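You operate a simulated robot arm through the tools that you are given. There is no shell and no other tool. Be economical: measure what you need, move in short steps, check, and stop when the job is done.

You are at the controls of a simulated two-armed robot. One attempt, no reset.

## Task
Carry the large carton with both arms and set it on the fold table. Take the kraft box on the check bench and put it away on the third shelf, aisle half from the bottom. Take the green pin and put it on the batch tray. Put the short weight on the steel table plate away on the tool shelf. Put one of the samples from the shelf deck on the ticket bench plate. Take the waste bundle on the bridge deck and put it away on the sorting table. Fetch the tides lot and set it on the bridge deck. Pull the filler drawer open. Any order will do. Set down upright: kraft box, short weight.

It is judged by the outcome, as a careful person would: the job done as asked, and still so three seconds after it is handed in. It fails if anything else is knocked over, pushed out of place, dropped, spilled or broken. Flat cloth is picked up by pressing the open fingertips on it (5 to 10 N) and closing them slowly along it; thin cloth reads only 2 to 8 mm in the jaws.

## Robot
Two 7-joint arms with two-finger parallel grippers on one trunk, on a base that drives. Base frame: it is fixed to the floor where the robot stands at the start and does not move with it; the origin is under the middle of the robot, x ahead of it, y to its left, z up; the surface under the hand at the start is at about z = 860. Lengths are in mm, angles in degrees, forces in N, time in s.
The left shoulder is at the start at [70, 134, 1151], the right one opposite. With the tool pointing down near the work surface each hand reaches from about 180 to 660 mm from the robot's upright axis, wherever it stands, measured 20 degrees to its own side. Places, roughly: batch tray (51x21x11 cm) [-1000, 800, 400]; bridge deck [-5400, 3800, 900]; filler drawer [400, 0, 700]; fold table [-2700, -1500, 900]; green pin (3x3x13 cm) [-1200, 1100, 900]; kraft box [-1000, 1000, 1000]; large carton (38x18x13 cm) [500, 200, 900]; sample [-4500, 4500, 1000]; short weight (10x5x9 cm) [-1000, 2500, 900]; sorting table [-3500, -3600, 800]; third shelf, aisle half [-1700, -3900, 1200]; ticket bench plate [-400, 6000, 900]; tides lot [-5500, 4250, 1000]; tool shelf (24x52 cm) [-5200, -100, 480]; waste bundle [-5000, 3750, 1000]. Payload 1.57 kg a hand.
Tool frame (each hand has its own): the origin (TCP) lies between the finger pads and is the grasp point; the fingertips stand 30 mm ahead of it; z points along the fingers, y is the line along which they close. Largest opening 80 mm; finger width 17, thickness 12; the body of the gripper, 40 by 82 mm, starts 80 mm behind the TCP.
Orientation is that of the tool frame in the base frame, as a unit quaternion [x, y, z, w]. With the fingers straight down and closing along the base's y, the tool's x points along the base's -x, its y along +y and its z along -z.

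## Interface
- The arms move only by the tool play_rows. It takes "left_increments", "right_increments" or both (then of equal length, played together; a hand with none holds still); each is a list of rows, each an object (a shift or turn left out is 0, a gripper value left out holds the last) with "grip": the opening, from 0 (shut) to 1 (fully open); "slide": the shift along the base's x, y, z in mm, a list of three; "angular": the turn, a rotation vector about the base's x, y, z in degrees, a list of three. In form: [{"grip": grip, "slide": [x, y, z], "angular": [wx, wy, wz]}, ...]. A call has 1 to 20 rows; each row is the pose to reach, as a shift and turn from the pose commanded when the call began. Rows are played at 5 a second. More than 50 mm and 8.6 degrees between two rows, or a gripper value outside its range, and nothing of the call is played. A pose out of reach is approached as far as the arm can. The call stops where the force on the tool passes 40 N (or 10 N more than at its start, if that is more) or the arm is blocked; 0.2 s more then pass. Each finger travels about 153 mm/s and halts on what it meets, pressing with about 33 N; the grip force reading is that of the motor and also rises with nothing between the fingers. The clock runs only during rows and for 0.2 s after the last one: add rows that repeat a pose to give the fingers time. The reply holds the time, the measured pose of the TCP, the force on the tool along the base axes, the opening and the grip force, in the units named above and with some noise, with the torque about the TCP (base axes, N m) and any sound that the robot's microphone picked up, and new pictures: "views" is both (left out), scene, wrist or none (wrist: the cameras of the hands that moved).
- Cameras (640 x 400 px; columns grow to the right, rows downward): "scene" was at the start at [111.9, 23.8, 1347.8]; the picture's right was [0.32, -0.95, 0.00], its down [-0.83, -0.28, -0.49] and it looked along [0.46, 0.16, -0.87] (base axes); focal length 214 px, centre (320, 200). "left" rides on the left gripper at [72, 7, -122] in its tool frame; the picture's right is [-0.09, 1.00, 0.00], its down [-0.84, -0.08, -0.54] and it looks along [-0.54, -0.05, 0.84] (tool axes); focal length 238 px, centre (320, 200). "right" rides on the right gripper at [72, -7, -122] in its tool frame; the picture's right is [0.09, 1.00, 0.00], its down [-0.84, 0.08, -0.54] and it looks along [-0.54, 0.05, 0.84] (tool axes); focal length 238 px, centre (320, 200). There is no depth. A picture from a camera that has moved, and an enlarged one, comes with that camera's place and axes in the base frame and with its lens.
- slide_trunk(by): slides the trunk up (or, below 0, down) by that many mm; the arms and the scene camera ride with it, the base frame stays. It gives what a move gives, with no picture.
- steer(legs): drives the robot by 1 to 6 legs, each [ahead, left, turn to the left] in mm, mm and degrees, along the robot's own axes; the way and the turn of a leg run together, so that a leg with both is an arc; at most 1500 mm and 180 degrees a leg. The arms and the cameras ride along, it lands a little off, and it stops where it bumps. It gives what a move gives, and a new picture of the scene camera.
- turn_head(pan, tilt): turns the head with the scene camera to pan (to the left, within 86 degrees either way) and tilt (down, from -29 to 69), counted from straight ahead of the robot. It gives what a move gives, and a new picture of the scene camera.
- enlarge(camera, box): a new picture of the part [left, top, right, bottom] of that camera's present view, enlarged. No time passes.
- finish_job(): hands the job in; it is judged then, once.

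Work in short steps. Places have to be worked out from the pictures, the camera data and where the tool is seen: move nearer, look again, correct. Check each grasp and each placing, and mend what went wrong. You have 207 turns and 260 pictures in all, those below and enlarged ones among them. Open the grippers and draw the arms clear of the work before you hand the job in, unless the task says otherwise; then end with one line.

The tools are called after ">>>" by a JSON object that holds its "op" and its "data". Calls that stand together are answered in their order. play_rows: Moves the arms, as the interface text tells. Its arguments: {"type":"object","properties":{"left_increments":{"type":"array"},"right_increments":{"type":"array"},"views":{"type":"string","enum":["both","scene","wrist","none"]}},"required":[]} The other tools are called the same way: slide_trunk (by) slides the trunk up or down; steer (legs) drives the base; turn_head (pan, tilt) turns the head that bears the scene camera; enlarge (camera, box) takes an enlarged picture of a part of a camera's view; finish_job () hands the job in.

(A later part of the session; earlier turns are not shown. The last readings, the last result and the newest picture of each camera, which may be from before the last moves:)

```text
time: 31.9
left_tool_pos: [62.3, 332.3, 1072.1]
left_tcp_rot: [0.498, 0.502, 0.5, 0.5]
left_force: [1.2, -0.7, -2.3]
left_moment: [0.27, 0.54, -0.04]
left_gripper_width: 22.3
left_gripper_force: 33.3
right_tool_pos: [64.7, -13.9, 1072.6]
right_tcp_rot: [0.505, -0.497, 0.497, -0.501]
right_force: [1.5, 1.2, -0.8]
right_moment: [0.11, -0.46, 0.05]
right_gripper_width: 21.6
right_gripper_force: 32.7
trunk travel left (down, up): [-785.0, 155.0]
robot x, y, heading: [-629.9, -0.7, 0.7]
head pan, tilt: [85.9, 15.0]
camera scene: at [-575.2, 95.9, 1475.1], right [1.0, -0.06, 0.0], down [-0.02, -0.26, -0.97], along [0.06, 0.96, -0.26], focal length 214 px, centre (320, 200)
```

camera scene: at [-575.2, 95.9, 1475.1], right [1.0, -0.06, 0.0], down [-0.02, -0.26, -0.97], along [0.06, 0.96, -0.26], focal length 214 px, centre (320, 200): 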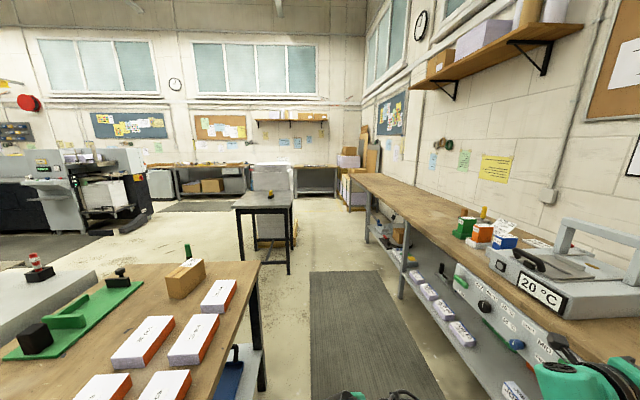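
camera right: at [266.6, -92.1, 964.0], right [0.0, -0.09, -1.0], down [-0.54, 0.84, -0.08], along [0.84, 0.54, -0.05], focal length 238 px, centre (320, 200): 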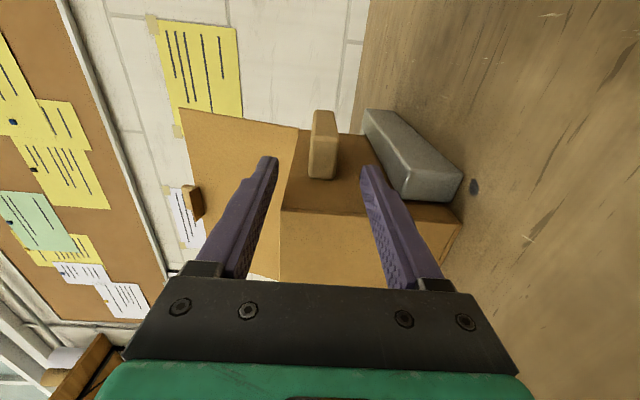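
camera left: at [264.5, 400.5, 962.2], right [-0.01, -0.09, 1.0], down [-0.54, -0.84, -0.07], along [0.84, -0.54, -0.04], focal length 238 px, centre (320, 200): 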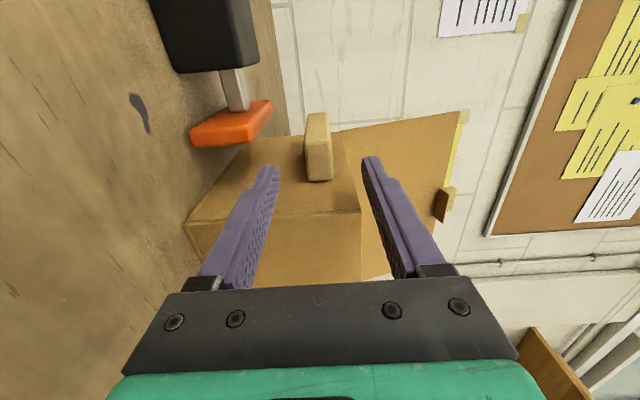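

The base is blocked behind (check bench). The aisle opens to the right. I pull the carton in closer to the body to shrink the turning sweep.

>>> {"op": "play_rows", "data": {"left_increments": [{"slide": [-15, 0, 0]}, {"slide": [-35, 0, 0]}, {"slide": [-60, 0, 0]}, {"slide": [-85, 0, 0]}, {"slide": [-110, 0, 0]}, {"slide": [-130, 0, 0]}, {"slide": [-140, 0, 0]}], "right_increments": [{"slide": [-15, 0, 0]}, {"slide": [-35, 0, 0]}, {"slide": [-60, 0, 0]}, {"slide": [-85, 0, 0]}, {"slide": [-110, 0, 0]}, {"slide": [-130, 0, 0]}, {"slide": [-140, 0, 0]}], "views": "none"}}

>>> {"op": "steer", "data": {"legs": [[60, -500, 0]]}}

```text
time: 33.5
left_tool_pos: [-81.1, 332.7, 1072.6]
left_tcp_rot: [0.497, 0.503, 0.499, 0.501]
left_force: [-1.3, -2.4, -3.3]
left_moment: [0.38, 0.64, 0.42]
left_gripper_width: 21.7
left_gripper_force: 33.0
right_tool_pos: [-76.2, -15.0, 1072.9]
right_tcp_rot: [0.503, -0.498, 0.499, -0.5]
right_force: [0.1, 2.5, -0.6]
right_moment: [0.11, -0.55, -0.61]
right_gripper_width: 21.7
right_gripper_force: 32.6
trunk travel left (down, up): [-785.0, 155.0]
robot x, y, heading: [-634.6, -3.9, 0.7]
head pan, tilt: [85.9, 15.0]
```

```text
time: 36.5
left_tool_pos: [-13.9, -168.8, 1072.6]
left_tcp_rot: [0.498, 0.502, 0.499, 0.501]
left_force: [-1.9, -3.2, -3.0]
left_moment: [0.34, 0.51, -0.29]
left_gripper_width: 21.9
left_gripper_force: 32.8
right_tool_pos: [-10.2, -514.5, 1072.4]
right_tcp_rot: [0.504, -0.498, 0.498, -0.501]
right_force: [1.7, 2.4, -0.1]
right_moment: [0.28, -0.42, -0.44]
right_gripper_width: 21.8
right_gripper_force: 32.8
trunk travel left (down, up): [-785.0, 155.0]
robot x, y, heading: [-571.6, -503.5, 0.8]
head pan, tilt: [85.9, 15.0]
camera scene: at [-510.6, -404.6, 1475.0], right [1.0, -0.06, 0.0], down [-0.02, -0.26, -0.97], along [0.06, 0.96, -0.26], focal length 214 px, centre (320, 200)
```

scene: 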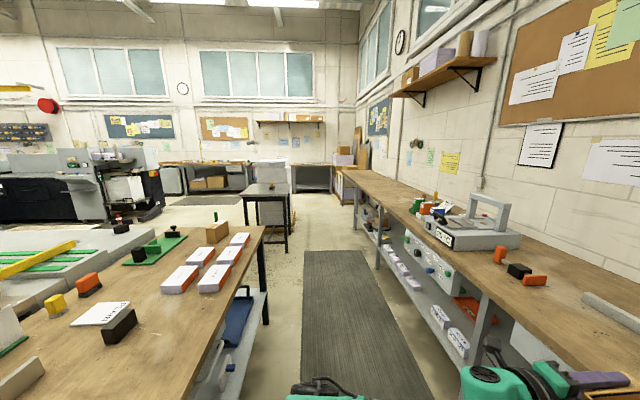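

Check bench edge lies at x≈-820. I look right-ahead to check for obstacles before turning.

>>> {"op": "turn_head", "data": {"pan": -70, "tilt": 30}}

```text
time: 38.9
left_tool_pos: [-14.1, -168.8, 1073.1]
left_tcp_rot: [0.498, 0.503, 0.499, 0.5]
left_force: [1.5, -0.8, -3.7]
left_moment: [0.41, 0.49, 0.27]
left_gripper_width: 21.7
left_gripper_force: 32.9
right_tool_pos: [-11.0, -516.4, 1072.3]
right_tcp_rot: [0.505, -0.497, 0.498, -0.501]
right_force: [-1.2, 0.1, 0.7]
right_moment: [0.32, -0.42, -0.01]
right_gripper_width: 21.9
right_gripper_force: 33.5
trunk travel left (down, up): [-785.0, 155.0]
robot x, y, heading: [-567.3, -501.8, 0.6]
head pan, tilt: [-70.0, 30.0]
camera scene: at [-484.3, -583.4, 1450.9], right [-0.94, -0.35, 0.0], down [-0.18, 0.47, -0.87], along [0.3, -0.81, -0.5], focal length 214 px, centre (320, 200)
```

scene: 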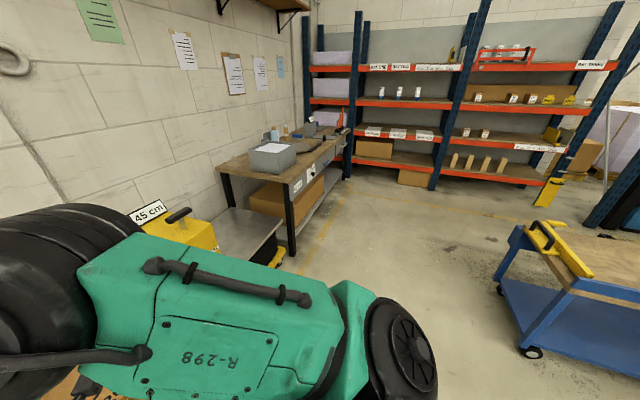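

The path to turn is clear if I back up a little. I back 60 mm, then turn right 90° in two legs.

>>> {"op": "steer", "data": {"legs": [[-60, 0, 0], [0, 0, -45], [0, 0, -45]]}}

```text
time: 44.0
left_tool_pos: [-298.9, -1060.3, 1073.7]
left_tcp_rot: [0.708, -0.001, -0.004, 0.706]
left_force: [-0.4, 0.3, -3.7]
left_moment: [0.44, -0.36, -0.05]
left_gripper_width: 21.9
left_gripper_force: 33.7
right_tool_pos: [-645.6, -1058.0, 1073.3]
right_tcp_rot: [-0.002, 0.709, -0.706, -0.002]
right_force: [0.1, -0.5, -0.5]
right_moment: [-0.36, -0.23, 0.02]
right_gripper_width: 21.9
right_gripper_force: 32.1
trunk travel left (down, up): [-785.0, 155.0]
robot x, y, heading: [-623.1, -505.2, -90.0]
head pan, tilt: [-70.0, 30.0]
camera scene: at [-710.8, -582.1, 1451.0], right [-0.34, 0.94, 0.0], down [0.47, 0.17, -0.87], along [-0.81, -0.3, -0.5], focal length 214 px, centre (320, 200)
```

scene: 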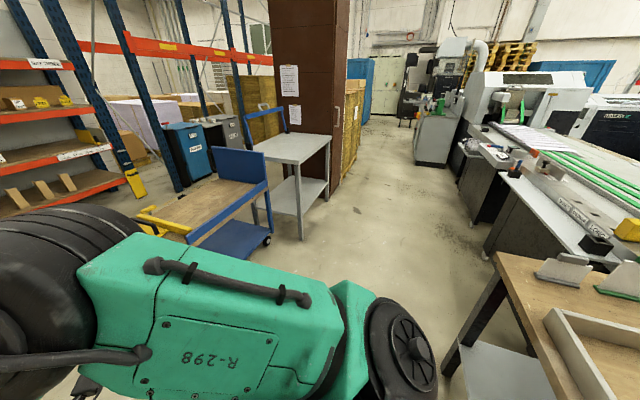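

The fold table is the grey one at roughly x -3180..-2200, y -1950..-1340, top about 830–900. I strafe toward x≈-2700, keeping facing it.

>>> {"op": "steer", "data": {"legs": [[140, -1040, 0], [80, -1030, 0]]}}

>>> {"op": "turn_head", "data": {"pan": 0, "tilt": 45}}

```text
time: 54.4
left_tool_pos: [-2379.3, -1266.3, 1072.0]
left_tcp_rot: [0.708, -0.004, -0.01, 0.706]
left_force: [0.6, -0.2, -4.3]
left_moment: [0.4, -0.34, 0.0]
left_gripper_width: 21.8
left_gripper_force: 33.0
right_tool_pos: [-2724.3, -1262.4, 1072.7]
right_tcp_rot: [0.004, 0.708, -0.706, -0.007]
right_force: [-0.5, -1.5, 0.3]
right_moment: [-0.35, -0.18, 0.01]
right_gripper_width: 21.9
right_gripper_force: 33.2
trunk travel left (down, up): [-785.0, 155.0]
robot x, y, heading: [-2702.3, -703.7, -91.0]
head pan, tilt: [-70.0, 30.0]
camera scene: at [-2784.2, -784.1, 1451.0], right [-0.33, 0.94, 0.0], down [0.47, 0.17, -0.87], along [-0.82, -0.28, -0.5], focal length 214 px, centre (320, 200)
```

scene: 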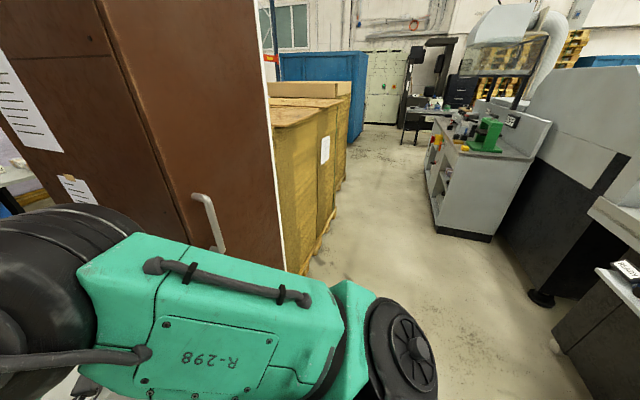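

```text
time: 55.8
left_tool_pos: [-2377.8, -1267.9, 1072.7]
left_tcp_rot: [0.708, -0.005, -0.008, 0.706]
left_force: [-0.6, 0.7, -4.1]
left_moment: [0.28, -0.35, 0.0]
left_gripper_width: 22.0
left_gripper_force: 32.8
right_tool_pos: [-2725.3, -1261.7, 1072.1]
right_tcp_rot: [0.006, 0.709, -0.705, -0.006]
right_force: [0.0, 0.6, 0.1]
right_moment: [-0.23, -0.23, 0.08]
right_gripper_width: 21.8
right_gripper_force: 33.0
trunk travel left (down, up): [-785.0, 155.0]
robot x, y, heading: [-2698.3, -706.4, -90.6]
head pan, tilt: [0.0, 45.0]
camera scene: at [-2700.5, -835.6, 1428.3], right [-1.0, 0.01, 0.0], down [0.01, 0.71, -0.71], along [-0.01, -0.71, -0.71], focal length 214 px, centre (320, 200)
```

scene: 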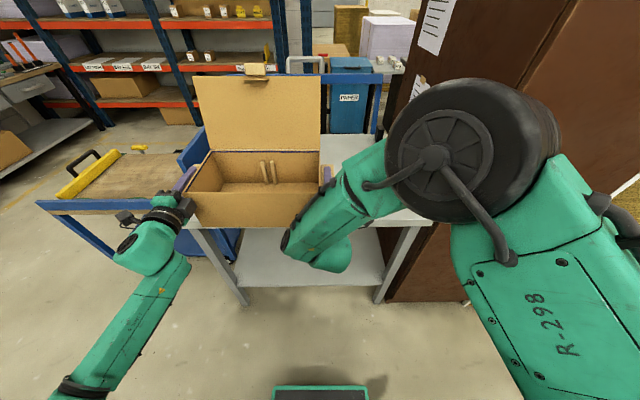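

The table top is about z≈805–830, x -3130..-2190, y -1940..-1340. I drive ahead 250 so the carton is over it.

>>> {"op": "steer", "data": {"legs": [[250, 0, 0.6]]}}

```text
time: 57.6
left_tool_pos: [-2375.6, -1513.8, 1073.5]
left_tcp_rot: [0.707, -0.001, -0.005, 0.707]
left_force: [0.3, -1.3, -3.9]
left_moment: [0.42, -0.35, 0.13]
left_gripper_width: 22.0
left_gripper_force: 33.1
right_tool_pos: [-2722.5, -1510.2, 1073.0]
right_tcp_rot: [0.001, 0.708, -0.706, -0.003]
right_force: [0.6, 0.4, -0.1]
right_moment: [-0.28, -0.24, 0.06]
right_gripper_width: 21.8
right_gripper_force: 33.2
trunk travel left (down, up): [-785.0, 155.0]
robot x, y, heading: [-2701.4, -957.0, -90.1]
head pan, tilt: [0.0, 45.0]
camera scene: at [-2701.3, -1083.8, 1428.4], right [-1.0, 0.0, 0.0], down [0.0, 0.71, -0.71], along [0.0, -0.71, -0.71], focal length 214 px, centre (320, 200)
```

scene: 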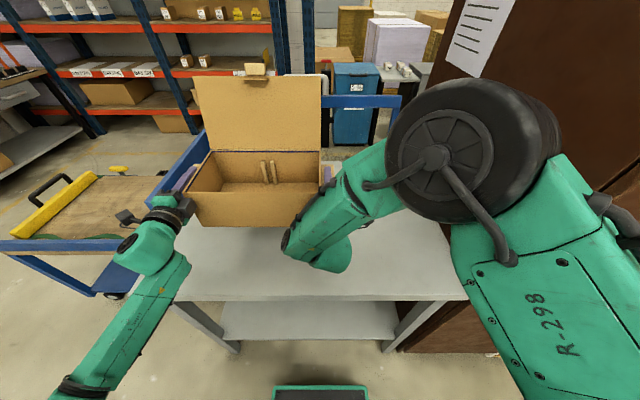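

Two views put the table top at z≈780. The carton bottom is near 977, so I lower the trunk 140 and look.

>>> {"op": "slide_trunk", "data": {"by": -140}}

>>> {"op": "turn_head", "data": {"pan": 10, "tilt": 40}}

```text
time: 59.0
left_tool_pos: [-2373.5, -1509.1, 957.4]
left_tcp_rot: [0.698, -0.001, -0.003, 0.716]
left_force: [0.8, 1.9, 7.2]
left_moment: [1.05, -0.03, 0.03]
left_gripper_width: 21.8
left_gripper_force: 33.3
right_tool_pos: [-2721.0, -1511.6, 956.9]
right_tcp_rot: [-0.002, -0.697, 0.717, 0.0]
right_force: [-1.2, 8.1, 14.9]
right_moment: [2.07, 0.01, 0.51]
right_gripper_width: 22.2
right_gripper_force: 33.1
trunk travel left (down, up): [-656.0, 284.0]
robot x, y, heading: [-2699.7, -955.6, -90.0]
head pan, tilt: [0.0, 45.0]
stopped: the force on the tool passed its limit at 50 N (the readings are from after the stop); the commanded pose is now the measured one
```

```text
time: 59.8
left_tool_pos: [-2374.5, -1510.0, 957.4]
left_tcp_rot: [0.699, -0.002, -0.003, 0.715]
left_force: [-1.0, 0.9, 10.0]
left_moment: [0.8, -0.04, 0.72]
left_gripper_width: 21.8
left_gripper_force: 32.6
right_tool_pos: [-2721.0, -1511.7, 956.0]
right_tcp_rot: [-0.001, -0.696, 0.718, 0.001]
right_force: [1.1, 3.1, 17.9]
right_moment: [1.99, 0.07, -0.15]
right_gripper_width: 21.9
right_gripper_force: 33.1
trunk travel left (down, up): [-656.0, 284.0]
robot x, y, heading: [-2704.5, -957.8, -90.1]
head pan, tilt: [10.0, 40.0]
camera scene: at [-2687.6, -1081.8, 1307.2], right [-0.99, -0.17, 0.0], down [-0.11, 0.63, -0.77], along [0.13, -0.76, -0.64], focal length 214 px, centre (320, 200)
```

scene: 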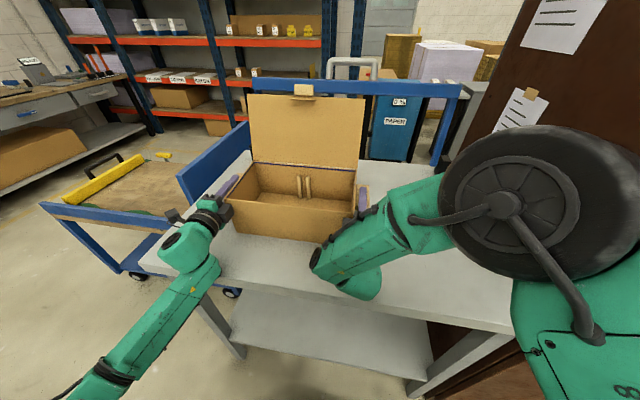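

The carton touched down at handle z=957 (so the table top is at 860). I level the hands by 1.3° and open them.

>>> {"op": "play_rows", "data": {"left_increments": [{"slide": [0, 0, 0], "angular": [0.7, 0, 0]}, {"slide": [0, 0, -1], "angular": [1.4, 0, 0]}, {"slide": [0, 0, -1], "angular": [1.4, 0, 0], "grip": 0.45}, {"slide": [0, 0, -1], "angular": [1.4, 0, 0], "grip": 0.6}, {"slide": [0, 0, -1], "angular": [1.4, 0, 0], "grip": 0.7}], "right_increments": [{"slide": [0, 0, 0], "angular": [0.7, 0, 0]}, {"slide": [0, 0, -1], "angular": [1.4, 0, 0]}, {"slide": [0, 0, -1], "angular": [1.4, 0, 0], "grip": 0.45}, {"slide": [0, 0, -1], "angular": [1.4, 0, 0], "grip": 0.6}, {"slide": [0, 0, -1], "angular": [1.4, 0, 0], "grip": 0.7}], "views": "none"}}

>>> {"op": "play_rows", "data": {"left_increments": [{"slide": [0, 0, 0]}, {"slide": [0, 30, 0]}, {"slide": [0, 65, 0]}, {"slide": [0, 100, 0]}, {"slide": [0, 135, 0]}, {"slide": [0, 150, 40]}], "right_increments": [{"slide": [0, 0, 0]}, {"slide": [0, 30, 0]}, {"slide": [0, 65, 0]}, {"slide": [0, 100, 0]}, {"slide": [0, 135, 0]}, {"slide": [0, 150, 40]}], "views": "scene"}}

```text
time: 61.0
left_tool_pos: [-2374.5, -1513.5, 952.1]
left_tcp_rot: [0.71, -0.002, -0.003, 0.704]
left_force: [0.2, -0.6, 0.1]
left_moment: [0.0, 0.04, -0.05]
left_gripper_width: 55.9
left_gripper_force: 0.1
right_tool_pos: [-2720.4, -1515.1, 950.3]
right_tcp_rot: [-0.002, -0.707, 0.707, 0.0]
right_force: [0.4, -0.4, 0.0]
right_moment: [0.01, 0.01, 0.0]
right_gripper_width: 56.2
right_gripper_force: 0.1
trunk travel left (down, up): [-656.0, 284.0]
robot x, y, heading: [-2701.8, -956.1, -90.4]
head pan, tilt: [10.0, 40.0]
```

```text
time: 62.4
left_tool_pos: [-2371.2, -1363.7, 981.6]
left_tcp_rot: [0.709, 0.0, 0.0, 0.705]
left_force: [0.1, 0.4, -0.7]
left_moment: [-0.01, -0.02, -0.01]
left_gripper_width: 55.7
left_gripper_force: 0.0
right_tool_pos: [-2735.2, -1353.0, 929.4]
right_tcp_rot: [0.034, 0.766, -0.642, -0.011]
right_force: [-1.2, 4.7, 14.2]
right_moment: [-0.6, -0.07, -0.03]
right_gripper_width: 67.1
right_gripper_force: 6.0
trunk travel left (down, up): [-656.0, 284.0]
robot x, y, heading: [-2699.4, -958.8, -90.0]
head pan, tilt: [10.0, 40.0]
stopped in row 6 (right hand): the arm was blocked; the commanded pose is now the measured one
camera scene: at [-2686.1, -1084.2, 1306.6], right [-0.99, -0.17, 0.0], down [-0.11, 0.63, -0.77], along [0.13, -0.76, -0.64], focal length 214 px, centre (320, 200)
```

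scene: 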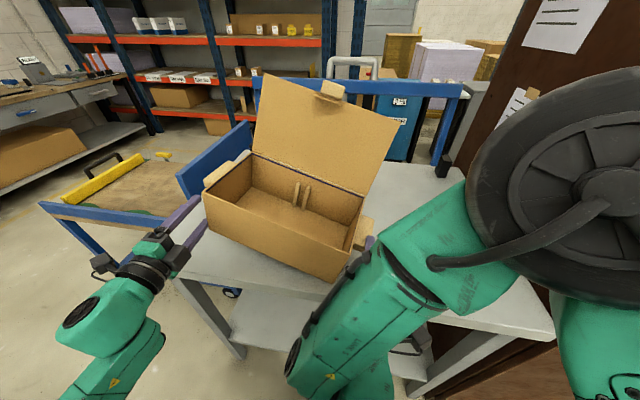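

The right hand could not retreat straight and dragged the carton's right end. I look through the right camera before doing anything.

>>> {"op": "enlarge", "data": {"camera": "right", "box": [0, 0, 640, 400]}}

>>> {"op": "enlarge", "data": {"camera": "scene", "box": [180, 130, 440, 300]}}

```text
1.00 times, centred on (320, 200) of right (not enlarged: the box is as wide or as high as the picture)
camera zoom: at [-2799.6, -1229.8, 954.7], right [-0.05, 0.18, -0.98], down [0.87, 0.49, 0.04], along [0.49, -0.85, -0.18], focal length 238 px, centre (320, 200)
```

zoom: 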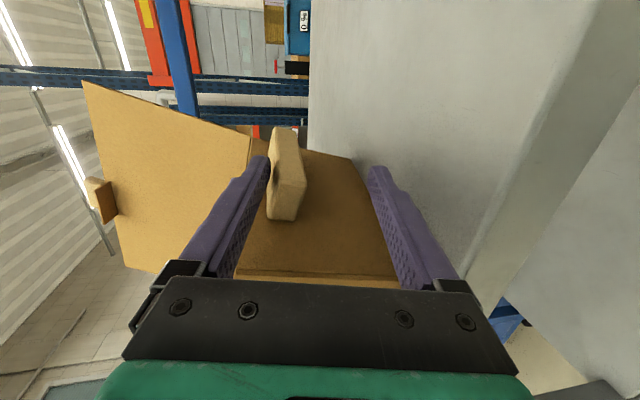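

```text
2.35 times, centred on (310, 215) of scene
camera zoom: at [-2686.1, -1084.2, 1306.6], right [-0.99, -0.17, 0.0], down [-0.11, 0.63, -0.77], along [0.13, -0.76, -0.64], focal length 505 px, centre (344, 165)
```

zoom: 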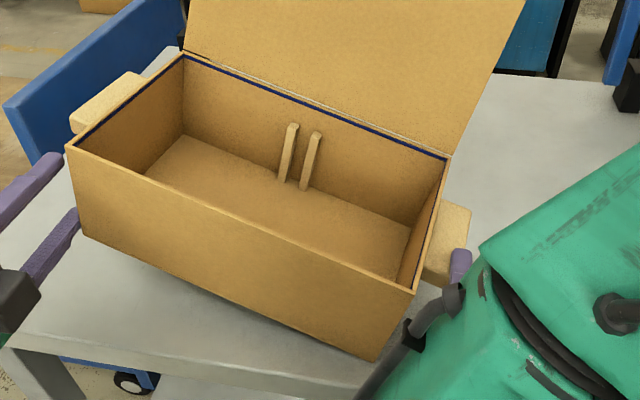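

The right upper finger rests on the handle, and the carton's near-right corner is at the table edge. I open fully, level the hand and move it slightly forward and up to free it.

>>> {"op": "play_rows", "data": {"right_increments": [{"grip": 1}, {"grip": 1, "slide": [0, -10, 6], "angular": [-3, 0, 0]}, {"slide": [2, -25, 14], "angular": [-6, 0, 0]}, {"slide": [4, -40, 24], "angular": [-10, 0, 0]}, {"slide": [4, -40, 24], "angular": [-10, 0, 0]}], "views": "both"}}

```text
time: 63.5
left_tool_pos: [-2371.2, -1365.1, 981.1]
left_tcp_rot: [0.71, 0.0, 0.001, 0.704]
left_force: [-0.7, -0.4, -0.1]
left_moment: [0.0, 0.02, 0.03]
left_gripper_width: 56.0
left_gripper_force: 0.2
right_tool_pos: [-2743.7, -1403.1, 962.1]
right_tcp_rot: [0.077, 0.708, -0.702, -0.002]
right_force: [-1.1, -0.6, -0.8]
right_moment: [-0.04, -0.03, 0.01]
right_gripper_width: 80.0
right_gripper_force: 0.0
trunk travel left (down, up): [-656.0, 284.0]
robot x, y, heading: [-2701.7, -954.3, -90.6]
head pan, tilt: [10.0, 40.0]
camera scene: at [-2686.8, -1087.1, 1306.5], right [-0.99, -0.17, 0.0], down [-0.11, 0.63, -0.77], along [0.13, -0.75, -0.64], focal length 214 px, centre (320, 200)
camera right: at [-2801.2, -1274.7, 962.8], right [0.02, 0.01, -1.0], down [0.9, 0.44, 0.02], along [0.44, -0.9, 0.0], focal length 238 px, centre (320, 200)
```

scene: 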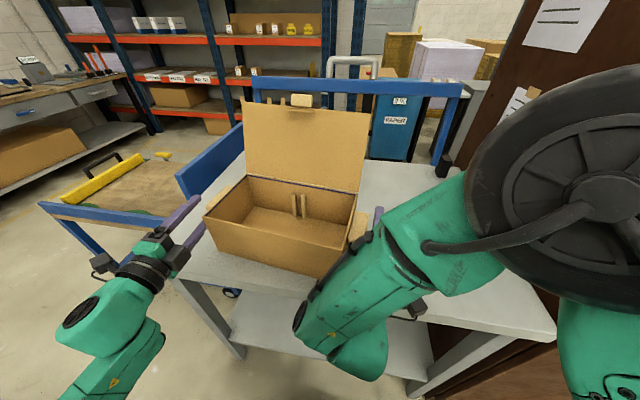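
right: 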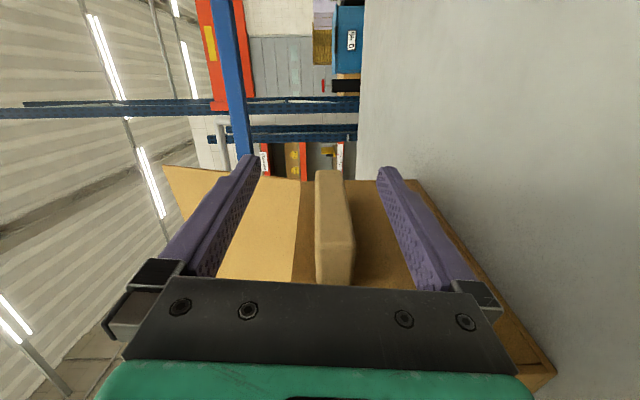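

The carton is nearly straight again and about 40 mm inside the edge. I want it deeper; check the left hand's view to re-engage the left handle.

>>> {"op": "enlarge", "data": {"camera": "left", "box": [0, 0, 640, 400]}}

```text
1.00 times, centred on (320, 200) of left (not enlarged: the box is as wide or as high as the picture)
camera zoom: at [-2299.0, -1243.7, 990.2], right [-0.09, -0.01, 1.0], down [-0.84, 0.54, -0.07], along [-0.54, -0.84, -0.06], focal length 238 px, centre (320, 200)
```

zoom: 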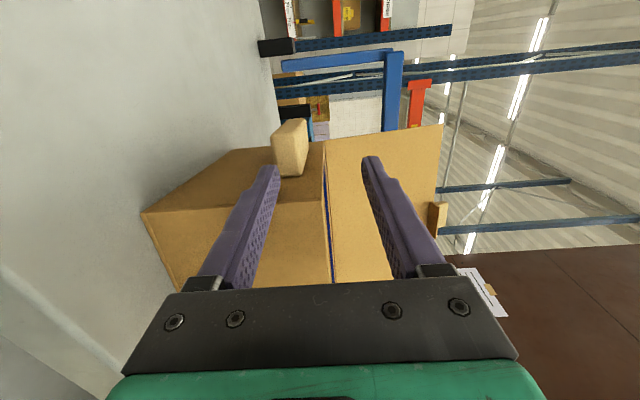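

I bring the left hand down to straddle its handle at the same depth as the right, so both palms can push the carton square by driving ahead.

>>> {"op": "play_rows", "data": {"left_increments": [{"grip": 0.9, "slide": [-2, 0, -12]}, {"slide": [-3, 0, -25]}, {"slide": [-3, -20, -25]}, {"slide": [-3, -38, -25]}], "views": "none"}}

>>> {"op": "steer", "data": {"legs": [[100, 0, 0.6]]}}

```text
time: 64.5
left_tool_pos: [-2373.9, -1404.8, 956.3]
left_tcp_rot: [0.711, 0.0, 0.002, 0.704]
left_force: [0.8, -1.6, 0.4]
left_moment: [-0.07, -0.08, 0.02]
left_gripper_width: 71.8
left_gripper_force: 0.0
right_tool_pos: [-2745.5, -1402.7, 959.1]
right_tcp_rot: [0.076, 0.71, -0.7, -0.005]
right_force: [-0.5, -1.1, -0.3]
right_moment: [-0.01, -0.01, 0.01]
right_gripper_width: 80.1
right_gripper_force: 0.0
trunk travel left (down, up): [-656.0, 284.0]
robot x, y, heading: [-2703.8, -954.3, -90.0]
head pan, tilt: [10.0, 40.0]
```

```text
time: 65.7
left_tool_pos: [-2368.8, -1501.5, 956.7]
left_tcp_rot: [0.71, 0.003, 0.005, 0.704]
left_force: [-0.5, 0.0, 1.3]
left_moment: [-0.03, 0.0, -0.03]
left_gripper_width: 72.2
left_gripper_force: 0.0
right_tool_pos: [-2740.5, -1502.5, 959.3]
right_tcp_rot: [0.072, 0.71, -0.7, -0.001]
right_force: [1.3, -0.3, -0.2]
right_moment: [0.0, 0.01, 0.03]
right_gripper_width: 79.9
right_gripper_force: 0.1
trunk travel left (down, up): [-656.0, 284.0]
robot x, y, heading: [-2699.7, -1054.6, -89.6]
head pan, tilt: [10.0, 40.0]
camera scene: at [-2685.1, -1187.4, 1306.5], right [-0.98, -0.18, 0.0], down [-0.12, 0.63, -0.77], along [0.14, -0.75, -0.64], focal length 214 px, centre (320, 200)
```

scene: 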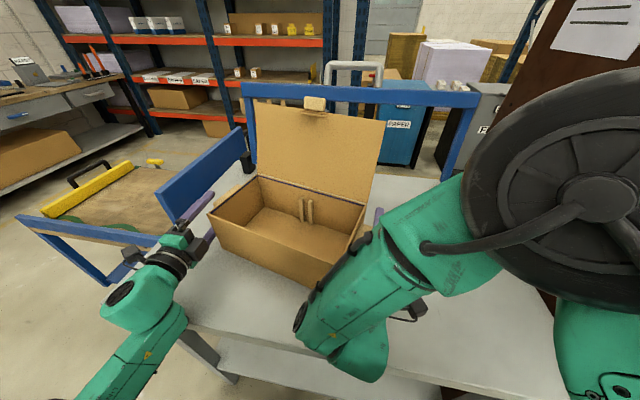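

The carton is now about 100–150 mm inside the edge. I withdraw both hands by driving straight back.

>>> {"op": "steer", "data": {"legs": [[-260, 0, 0]]}}

```text
time: 67.6
left_tool_pos: [-2371.2, -1241.5, 955.3]
left_tcp_rot: [0.711, 0.003, 0.005, 0.703]
left_force: [-0.3, 1.0, -0.1]
left_moment: [-0.01, 0.0, -0.02]
left_gripper_width: 72.2
left_gripper_force: 0.1
right_tool_pos: [-2743.5, -1242.8, 960.2]
right_tcp_rot: [0.076, 0.71, -0.7, 0.0]
right_force: [-0.3, -0.1, 0.2]
right_moment: [0.0, 0.01, 0.01]
right_gripper_width: 80.0
right_gripper_force: 0.1
trunk travel left (down, up): [-656.0, 284.0]
robot x, y, heading: [-2700.7, -797.0, -89.5]
head pan, tilt: [10.0, 40.0]
camera scene: at [-2686.9, -927.9, 1306.5], right [-0.98, -0.18, 0.0], down [-0.12, 0.63, -0.77], along [0.14, -0.75, -0.64], focal length 214 px, centre (320, 200)
```

scene: 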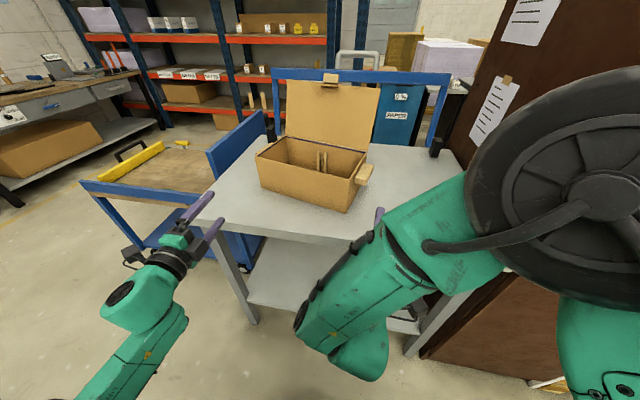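

Carton task done. Next the filler drawer, whose bar handle suits the present forward-pointing hands. I drive back to the first aisle and turn to face the bench.

>>> {"op": "steer", "data": {"legs": [[-100, 1050, 0], [-100, 1050, 0], [0, 0, 90], [150, 500, 0]]}}

>>> {"op": "turn_head", "data": {"pan": -10, "tilt": 45}}

```text
time: 84.6
left_tool_pos: [-22.9, 271.1, 955.9]
left_tcp_rot: [0.495, 0.51, 0.506, 0.489]
left_force: [-0.4, 0.7, -0.1]
left_moment: [-0.01, 0.01, 0.0]
left_gripper_width: 72.2
left_gripper_force: 0.1
right_tool_pos: [-13.0, -101.9, 960.9]
right_tcp_rot: [-0.453, 0.552, -0.49, 0.5]
right_force: [0.6, 0.0, -0.6]
right_moment: [0.01, 0.02, 0.03]
right_gripper_width: 79.8
right_gripper_force: 0.0
trunk travel left (down, up): [-656.0, 284.0]
robot x, y, heading: [-462.5, -68.5, 1.5]
head pan, tilt: [10.0, 40.0]
camera scene: at [-328.4, -48.5, 1306.5], right [0.2, -0.98, 0.0], down [-0.63, -0.13, -0.77], along [0.75, 0.15, -0.64], focal length 214 px, centre (320, 200)
```

scene: 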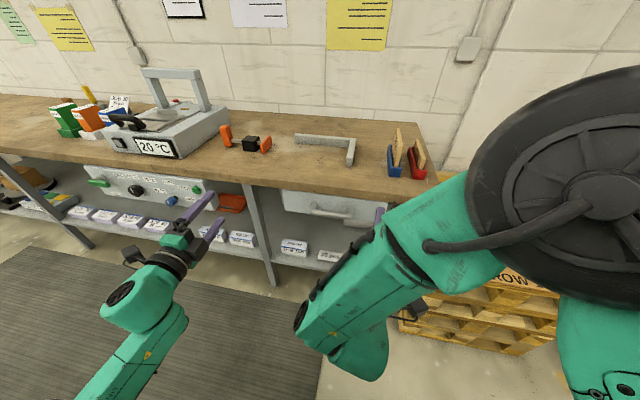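

```text
time: 85.4
left_tool_pos: [-23.0, 270.5, 956.1]
left_tcp_rot: [0.495, 0.509, 0.506, 0.489]
left_force: [0.1, 0.4, -0.6]
left_moment: [0.0, -0.01, 0.0]
left_gripper_width: 72.0
left_gripper_force: 0.0
right_tool_pos: [-12.6, -101.8, 961.6]
right_tcp_rot: [-0.452, 0.552, -0.491, 0.5]
right_force: [-0.3, 0.8, 0.2]
right_moment: [0.01, 0.06, 0.0]
right_gripper_width: 80.1
right_gripper_force: 0.1
trunk travel left (down, up): [-656.0, 284.0]
robot x, y, heading: [-463.5, -69.2, 1.3]
head pan, tilt: [-10.0, 45.0]
camera scene: at [-331.3, -77.5, 1299.2], right [-0.15, -0.99, 0.0], down [-0.7, 0.1, -0.71], along [0.7, -0.1, -0.71], focal length 214 px, centre (320, 200)
```

scene: 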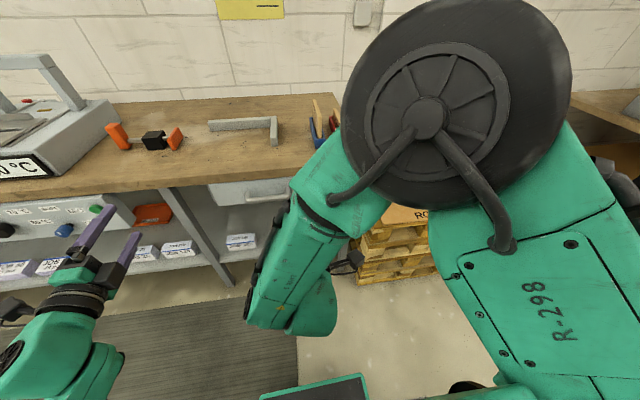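

The right arm hides the drawer. I strafe right so the left hand lines up with it (y≈20) and look again.

>>> {"op": "steer", "data": {"legs": [[-60, -250, -1.3]]}}

>>> {"op": "turn_head", "data": {"pan": 18, "tilt": 38}}

```text
time: 87.3
left_tool_pos: [-70.9, 8.1, 956.4]
left_tcp_rot: [0.501, 0.504, 0.499, 0.495]
left_force: [0.4, -0.1, 0.8]
left_moment: [0.0, 0.01, 0.0]
left_gripper_width: 72.1
left_gripper_force: 0.0
right_tool_pos: [-69.3, -364.8, 960.9]
right_tcp_rot: [-0.446, 0.558, -0.496, 0.494]
right_force: [-0.1, -0.2, 0.1]
right_moment: [0.01, 0.03, 0.01]
right_gripper_width: 80.1
right_gripper_force: 0.1
trunk travel left (down, up): [-656.0, 284.0]
robot x, y, heading: [-517.8, -322.0, 0.1]
head pan, tilt: [-10.0, 45.0]
camera scene: at [-387.6, -332.8, 1299.2], right [-0.17, -0.99, 0.0], down [-0.7, 0.12, -0.71], along [0.7, -0.12, -0.71], focal length 214 px, centre (320, 200)
```

scene: 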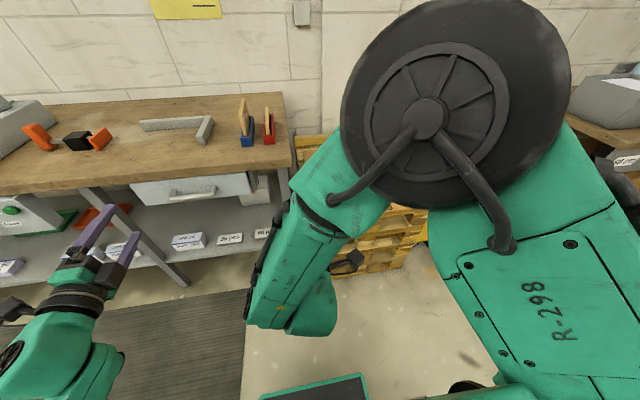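

```text
time: 88.2
left_tool_pos: [-71.6, 8.2, 955.6]
left_tcp_rot: [0.501, 0.504, 0.499, 0.496]
left_force: [0.9, -0.6, 0.7]
left_moment: [0.01, 0.01, 0.02]
left_gripper_width: 71.8
left_gripper_force: 0.0
right_tool_pos: [-70.1, -365.2, 960.2]
right_tcp_rot: [-0.446, 0.558, -0.497, 0.494]
right_force: [0.4, -0.5, 0.5]
right_moment: [0.0, -0.03, 0.01]
right_gripper_width: 80.2
right_gripper_force: 0.0
trunk travel left (down, up): [-656.0, 284.0]
robot x, y, heading: [-514.0, -321.9, -0.2]
head pan, tilt: [18.0, 38.0]
camera scene: at [-385.6, -292.0, 1309.4], right [0.31, -0.95, 0.0], down [-0.59, -0.19, -0.79], along [0.75, 0.24, -0.62], focal length 214 px, centre (320, 200)
```

scene: 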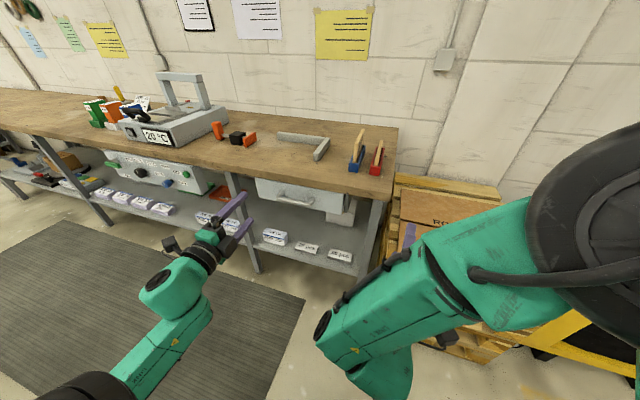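

I judge the drawer bar at about (256, 18, 746), spanning y -68..104. I lower the trunk 210 so the left hand is level with it, and drive closer.

>>> {"op": "slide_trunk", "data": {"by": -210}}

>>> {"op": "steer", "data": {"legs": [[150, 0, 0]]}}

>>> {"op": "enlarge", "data": {"camera": "left", "box": [0, 0, 640, 400]}}

```text
time: 90.4
left_tool_pos: [-71.3, 8.4, 747.0]
left_tcp_rot: [0.501, 0.503, 0.5, 0.496]
left_force: [-0.4, 0.0, -0.1]
left_moment: [-0.01, -0.01, -0.02]
left_gripper_width: 71.9
left_gripper_force: 0.1
right_tool_pos: [-69.9, -365.2, 751.7]
right_tcp_rot: [-0.446, 0.558, -0.496, 0.493]
right_force: [-0.1, 0.4, -0.1]
right_moment: [0.0, 0.01, -0.01]
right_gripper_width: 80.1
right_gripper_force: 0.1
trunk travel left (down, up): [-446.0, 494.0]
robot x, y, heading: [-520.7, -322.9, 0.3]
head pan, tilt: [18.0, 38.0]
```

```text
time: 91.8
left_tool_pos: [81.9, 8.5, 745.2]
left_tcp_rot: [0.501, 0.504, 0.5, 0.495]
left_force: [0.9, -0.2, 0.1]
left_moment: [-0.03, -0.02, -0.01]
left_gripper_width: 71.8
left_gripper_force: 0.0
right_tool_pos: [83.0, -363.5, 751.0]
right_tcp_rot: [-0.447, 0.558, -0.496, 0.493]
right_force: [0.2, 0.7, -0.2]
right_moment: [0.02, 0.03, 0.04]
right_gripper_width: 79.9
right_gripper_force: 0.0
trunk travel left (down, up): [-446.0, 494.0]
robot x, y, heading: [-367.8, -320.3, 0.5]
head pan, tilt: [18.0, 38.0]
camera scene: at [-233.4, -291.7, 1099.3], right [0.31, -0.95, 0.0], down [-0.59, -0.19, -0.79], along [0.75, 0.25, -0.62], focal length 214 px, centre (320, 200)
```

scene: 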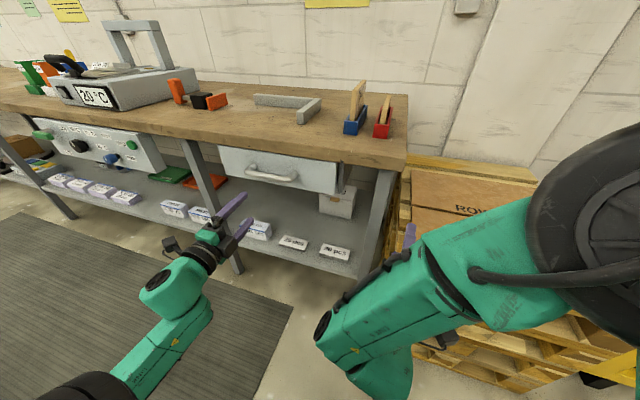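

```text
1.00 times, centred on (320, 200) of left (not enlarged: the box is as wide or as high as the picture)
camera zoom: at [-41.5, 79.3, 754.3], right [0.01, -0.09, 1.0], down [-0.54, -0.84, -0.07], along [0.84, -0.53, -0.06], focal length 238 px, centre (320, 200)
```

zoom: 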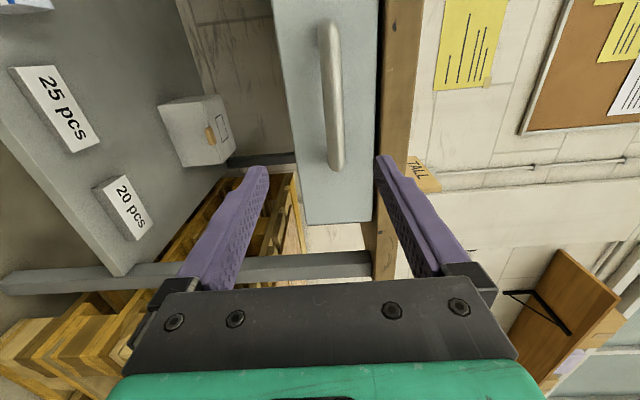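

The bar is at about (256, 28, 758) now. I raise the hand 13 mm and advance to straddle the bar, then close.

>>> {"op": "play_rows", "data": {"left_increments": [{"slide": [30, 5, 8], "grip": 0.7}, {"slide": [65, 10, 13]}, {"slide": [100, 14, 13]}, {"slide": [130, 14, 13]}, {"slide": [150, 14, 13]}, {"slide": [165, 14, 13]}, {"slide": [165, 14, 13], "grip": 0.3}, {"slide": [165, 14, 13], "grip": 0}, {"slide": [165, 14, 13], "grip": 0}], "views": "wrist"}}

```text
time: 93.8
left_tool_pos: [244.8, 23.1, 759.6]
left_tcp_rot: [0.501, 0.503, 0.5, 0.496]
left_force: [2.2, 1.8, 6.7]
left_moment: [-0.19, 0.06, -0.14]
left_gripper_width: 21.7
left_gripper_force: 34.3
right_tool_pos: [82.0, -364.8, 751.5]
right_tcp_rot: [-0.446, 0.558, -0.496, 0.494]
right_force: [0.2, 0.6, 0.4]
right_moment: [-0.04, 0.04, -0.01]
right_gripper_width: 80.0
right_gripper_force: 0.1
trunk travel left (down, up): [-446.0, 494.0]
robot x, y, heading: [-368.2, -319.5, 0.2]
head pan, tilt: [18.0, 38.0]
camera left: at [122.7, 92.9, 768.4], right [0.01, -0.09, 1.0], down [-0.54, -0.84, -0.07], along [0.84, -0.53, -0.06], focal length 238 px, centre (320, 200)
```

left: 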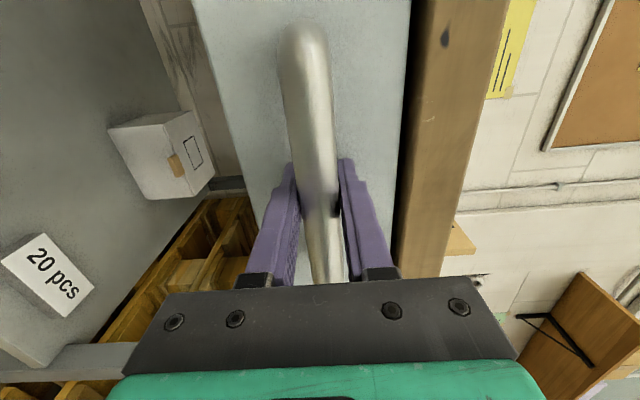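

The bar is gripped. I pull it slowly toward the robot.

>>> {"op": "play_rows", "data": {"left_increments": [{"slide": [-8, 0, 0]}, {"slide": [-18, 0, 0]}, {"slide": [-30, 0, 0]}, {"slide": [-45, 0, 0]}, {"slide": [-60, 0, 0]}, {"slide": [-75, 0, 0]}, {"slide": [-90, 0, 0]}, {"slide": [-105, 0, 0]}, {"slide": [-120, 0, 0]}, {"slide": [-135, 0, 0]}, {"slide": [-150, 0, 0]}], "views": "scene"}}

```text
time: 96.2
left_tool_pos: [94.7, 21.7, 759.8]
left_tcp_rot: [0.501, 0.503, 0.5, 0.495]
left_force: [-2.6, 0.8, 9.3]
left_moment: [-0.16, 0.14, 0.13]
left_gripper_width: 21.6
left_gripper_force: 34.4
right_tool_pos: [80.3, -364.8, 750.7]
right_tcp_rot: [-0.445, 0.558, -0.495, 0.495]
right_force: [0.0, -0.5, 0.3]
right_moment: [0.0, 0.0, 0.02]
right_gripper_width: 80.3
right_gripper_force: 0.1
trunk travel left (down, up): [-446.0, 494.0]
robot x, y, heading: [-364.5, -318.0, 0.1]
head pan, tilt: [18.0, 38.0]
camera scene: at [-235.8, -292.4, 1099.7], right [0.31, -0.95, 0.0], down [-0.58, -0.19, -0.79], along [0.75, 0.25, -0.61], focal length 214 px, centre (320, 200)
```

scene: 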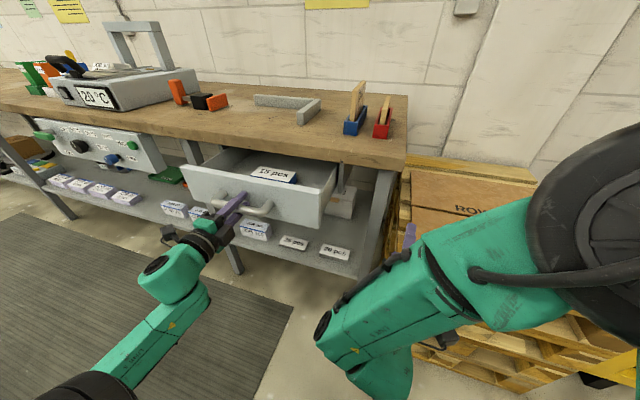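

Open 150 mm with little resistance. I pull a further 80 mm by driving back.

>>> {"op": "steer", "data": {"legs": [[-80, 0, 0]]}}

```text
time: 97.3
left_tool_pos: [15.2, 22.3, 759.9]
left_tcp_rot: [0.501, 0.503, 0.5, 0.496]
left_force: [2.1, -0.3, 9.3]
left_moment: [-0.11, 0.07, -0.57]
left_gripper_width: 21.8
left_gripper_force: 34.8
right_tool_pos: [0.1, -363.5, 751.2]
right_tcp_rot: [-0.446, 0.558, -0.496, 0.495]
right_force: [0.3, -0.1, 0.2]
right_moment: [-0.01, 0.0, -0.05]
right_gripper_width: 80.3
right_gripper_force: 0.1
trunk travel left (down, up): [-446.0, 494.0]
robot x, y, heading: [-446.4, -322.8, 0.3]
head pan, tilt: [18.0, 38.0]
camera scene: at [-315.3, -292.7, 1099.7], right [0.31, -0.95, 0.0], down [-0.58, -0.19, -0.79], along [0.75, 0.25, -0.61], focal length 214 px, centre (320, 200)
```

scene: 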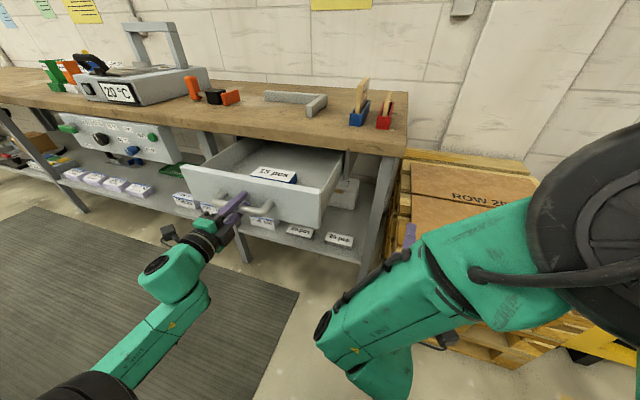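

The drawer is open about 230 mm. I release the bar and back off by driving.

>>> {"op": "play_rows", "data": {"left_increments": [{"grip": 0.7}, {"grip": 0.7}, {"grip": 0.7}], "views": "none"}}

>>> {"op": "steer", "data": {"legs": [[-160, 0, 0]]}}

```text
time: 98.1
left_tool_pos: [15.9, 23.0, 758.9]
left_tcp_rot: [0.501, 0.504, 0.5, 0.495]
left_force: [0.3, 0.1, -0.3]
left_moment: [0.0, -0.02, -0.01]
left_gripper_width: 55.7
left_gripper_force: 0.0
right_tool_pos: [1.9, -364.2, 750.5]
right_tcp_rot: [-0.446, 0.558, -0.496, 0.494]
right_force: [-0.3, 0.5, 0.1]
right_moment: [0.0, 0.0, 0.02]
right_gripper_width: 80.0
right_gripper_force: 0.1
trunk travel left (down, up): [-446.0, 494.0]
robot x, y, heading: [-442.0, -324.2, 0.2]
head pan, tilt: [18.0, 38.0]
```

```text
time: 99.5
left_tool_pos: [-147.7, 23.3, 760.0]
left_tcp_rot: [0.501, 0.504, 0.5, 0.495]
left_force: [-0.4, 0.0, 0.0]
left_moment: [0.01, 0.03, 0.0]
left_gripper_width: 56.1
left_gripper_force: 0.0
right_tool_pos: [-161.3, -363.9, 751.2]
right_tcp_rot: [-0.447, 0.557, -0.496, 0.494]
right_force: [0.0, -0.4, 0.3]
right_moment: [0.01, 0.01, 0.01]
right_gripper_width: 80.0
right_gripper_force: 0.0
trunk travel left (down, up): [-446.0, 494.0]
robot x, y, heading: [-610.0, -323.2, 0.3]
head pan, tilt: [18.0, 38.0]
camera scene: at [-476.8, -292.4, 1099.6], right [0.31, -0.95, 0.0], down [-0.58, -0.19, -0.79], along [0.75, 0.25, -0.62], focal length 214 px, centre (320, 200)
```

scene: 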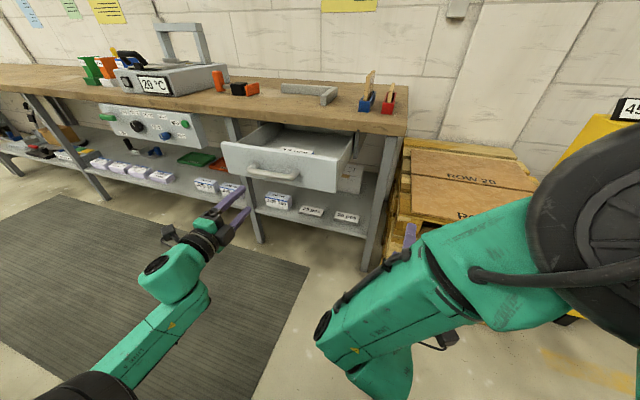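

Drawer done. I raise the trunk and return both hands to the standard downward pose, closer to the body.

>>> {"op": "slide_trunk", "data": {"by": 250}}

>>> {"op": "play_rows", "data": {"right_increments": [{"slide": [0, 0, 0], "angular": [0, 0, 6.4]}], "views": "none"}}

>>> {"op": "play_rows", "data": {"left_increments": [{"slide": [-7, -7, 0], "angular": [-4.62, 4.62, 4.62]}, {"slide": [-14, -14, 0], "angular": [-9.24, 9.24, 9.24]}, {"slide": [-21, -21, 0], "angular": [-13.86, 13.86, 13.86]}, {"slide": [-28, -28, 0], "angular": [-18.47, 18.47, 18.47]}, {"slide": [-35, -35, 0], "angular": [-23.1, 23.1, 23.1]}, {"slide": [-42, -42, 0], "angular": [-27.7, 27.7, 27.7]}, {"slide": [-49, -49, 0], "angular": [-32.3, 32.3, 32.3]}, {"slide": [-56, -56, 0], "angular": [-36.95, 36.95, 36.95]}, {"slide": [-63, -63, 0], "angular": [-41.57, 41.57, 41.57]}, {"slide": [-70, -70, 0], "angular": [-46.2, 46.2, 46.2]}, {"slide": [-77, -77, 0], "angular": [-50.8, 50.8, 50.8]}, {"slide": [-84, -84, 0], "angular": [-55.4, 55.4, 55.4]}, {"slide": [-91, -91, 0], "angular": [-60, 60, 60]}, {"slide": [-98, -96, 0], "angular": [-64.66, 64.66, 64.66]}, {"slide": [-105, -96, 0], "angular": [-69.28, 69.28, 69.28]}, {"slide": [-105, -96, 0], "angular": [-69.28, 69.28, 69.28]}], "right_increments": [{"slide": [-6, -14, 0], "angular": [4.62, 4.62, -4.62]}, {"slide": [-12, -28, 0], "angular": [9.24, 9.24, -9.24]}, {"slide": [-18, -42, 0], "angular": [13.86, 13.86, -13.86]}, {"slide": [-24, -56, 0], "angular": [18.47, 18.47, -18.47]}, {"slide": [-30, -70, 0], "angular": [23.1, 23.1, -23.1]}, {"slide": [-36, -84, 0], "angular": [27.7, 27.7, -27.7]}, {"slide": [-42, -98, 0], "angular": [32.3, 32.3, -32.3]}, {"slide": [-48, -112, 0], "angular": [36.95, 36.95, -36.95]}, {"slide": [-54, -126, 0], "angular": [41.57, 41.57, -41.57]}, {"slide": [-60, -140, 0], "angular": [46.2, 46.2, -46.2]}, {"slide": [-66, -154, 0], "angular": [50.8, 50.8, -50.8]}, {"slide": [-72, -168, 0], "angular": [55.4, 55.4, -55.4]}, {"slide": [-78, -182, 0], "angular": [60, 60, -60]}, {"slide": [-84, -196, 0], "angular": [64.66, 64.66, -64.66]}, {"slide": [-90, -205, 0], "angular": [69.28, 69.28, -69.28]}, {"slide": [-90, -205, 0], "angular": [69.28, 69.28, -69.28]}], "views": "none"}}

```text
time: 102.1
left_tool_pos: [-145.9, 22.0, 1008.0]
left_tcp_rot: [0.501, 0.504, 0.5, 0.494]
left_force: [0.6, 0.3, 0.1]
left_moment: [0.0, 0.01, -0.01]
left_gripper_width: 55.9
left_gripper_force: 0.0
right_tool_pos: [-159.9, -364.2, 1000.0]
right_tcp_rot: [-0.447, 0.558, -0.496, 0.494]
right_force: [1.0, -1.1, -0.6]
right_moment: [-0.03, 0.0, 0.0]
right_gripper_width: 80.2
right_gripper_force: 0.1
trunk travel left (down, up): [-696.0, 244.0]
robot x, y, heading: [-608.3, -318.4, 0.4]
head pan, tilt: [18.0, 38.0]
```

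```text
time: 102.5
left_tool_pos: [-146.1, 21.2, 1009.2]
left_tcp_rot: [0.501, 0.503, 0.5, 0.495]
left_force: [0.7, 0.2, -0.1]
left_moment: [-0.01, 0.01, 0.02]
left_gripper_width: 55.9
left_gripper_force: 0.0
right_tool_pos: [-157.5, -370.1, 998.6]
right_tcp_rot: [-0.469, 0.543, -0.467, 0.517]
right_force: [-0.8, -1.1, 0.9]
right_moment: [-0.01, 0.01, 0.0]
right_gripper_width: 80.0
right_gripper_force: 0.0
trunk travel left (down, up): [-696.0, 244.0]
robot x, y, heading: [-608.2, -321.9, 0.2]
head pan, tilt: [18.0, 38.0]
```

```text
time: 105.9
left_tool_pos: [-251.3, -75.0, 1009.3]
left_tcp_rot: [0.001, 1.0, -0.004, -0.004]
left_force: [0.5, -0.1, -1.1]
left_moment: [-0.01, 0.02, 0.01]
left_gripper_width: 55.9
left_gripper_force: 0.0
left hand out of reach, approached as far as the arm can: row 3, 4, 5, 6, 7, 8, 9, 10, 11, 12
right_tool_pos: [-249.4, -568.4, 1001.5]
right_tcp_rot: [0.055, 0.998, 0.01, -0.001]
right_force: [0.2, -0.5, -0.4]
right_moment: [-0.01, 0.0, -0.02]
right_gripper_width: 80.0
right_gripper_force: 0.1
trunk travel left (down, up): [-696.0, 244.0]
robot x, y, heading: [-605.9, -324.5, 0.2]
head pan, tilt: [18.0, 38.0]
```

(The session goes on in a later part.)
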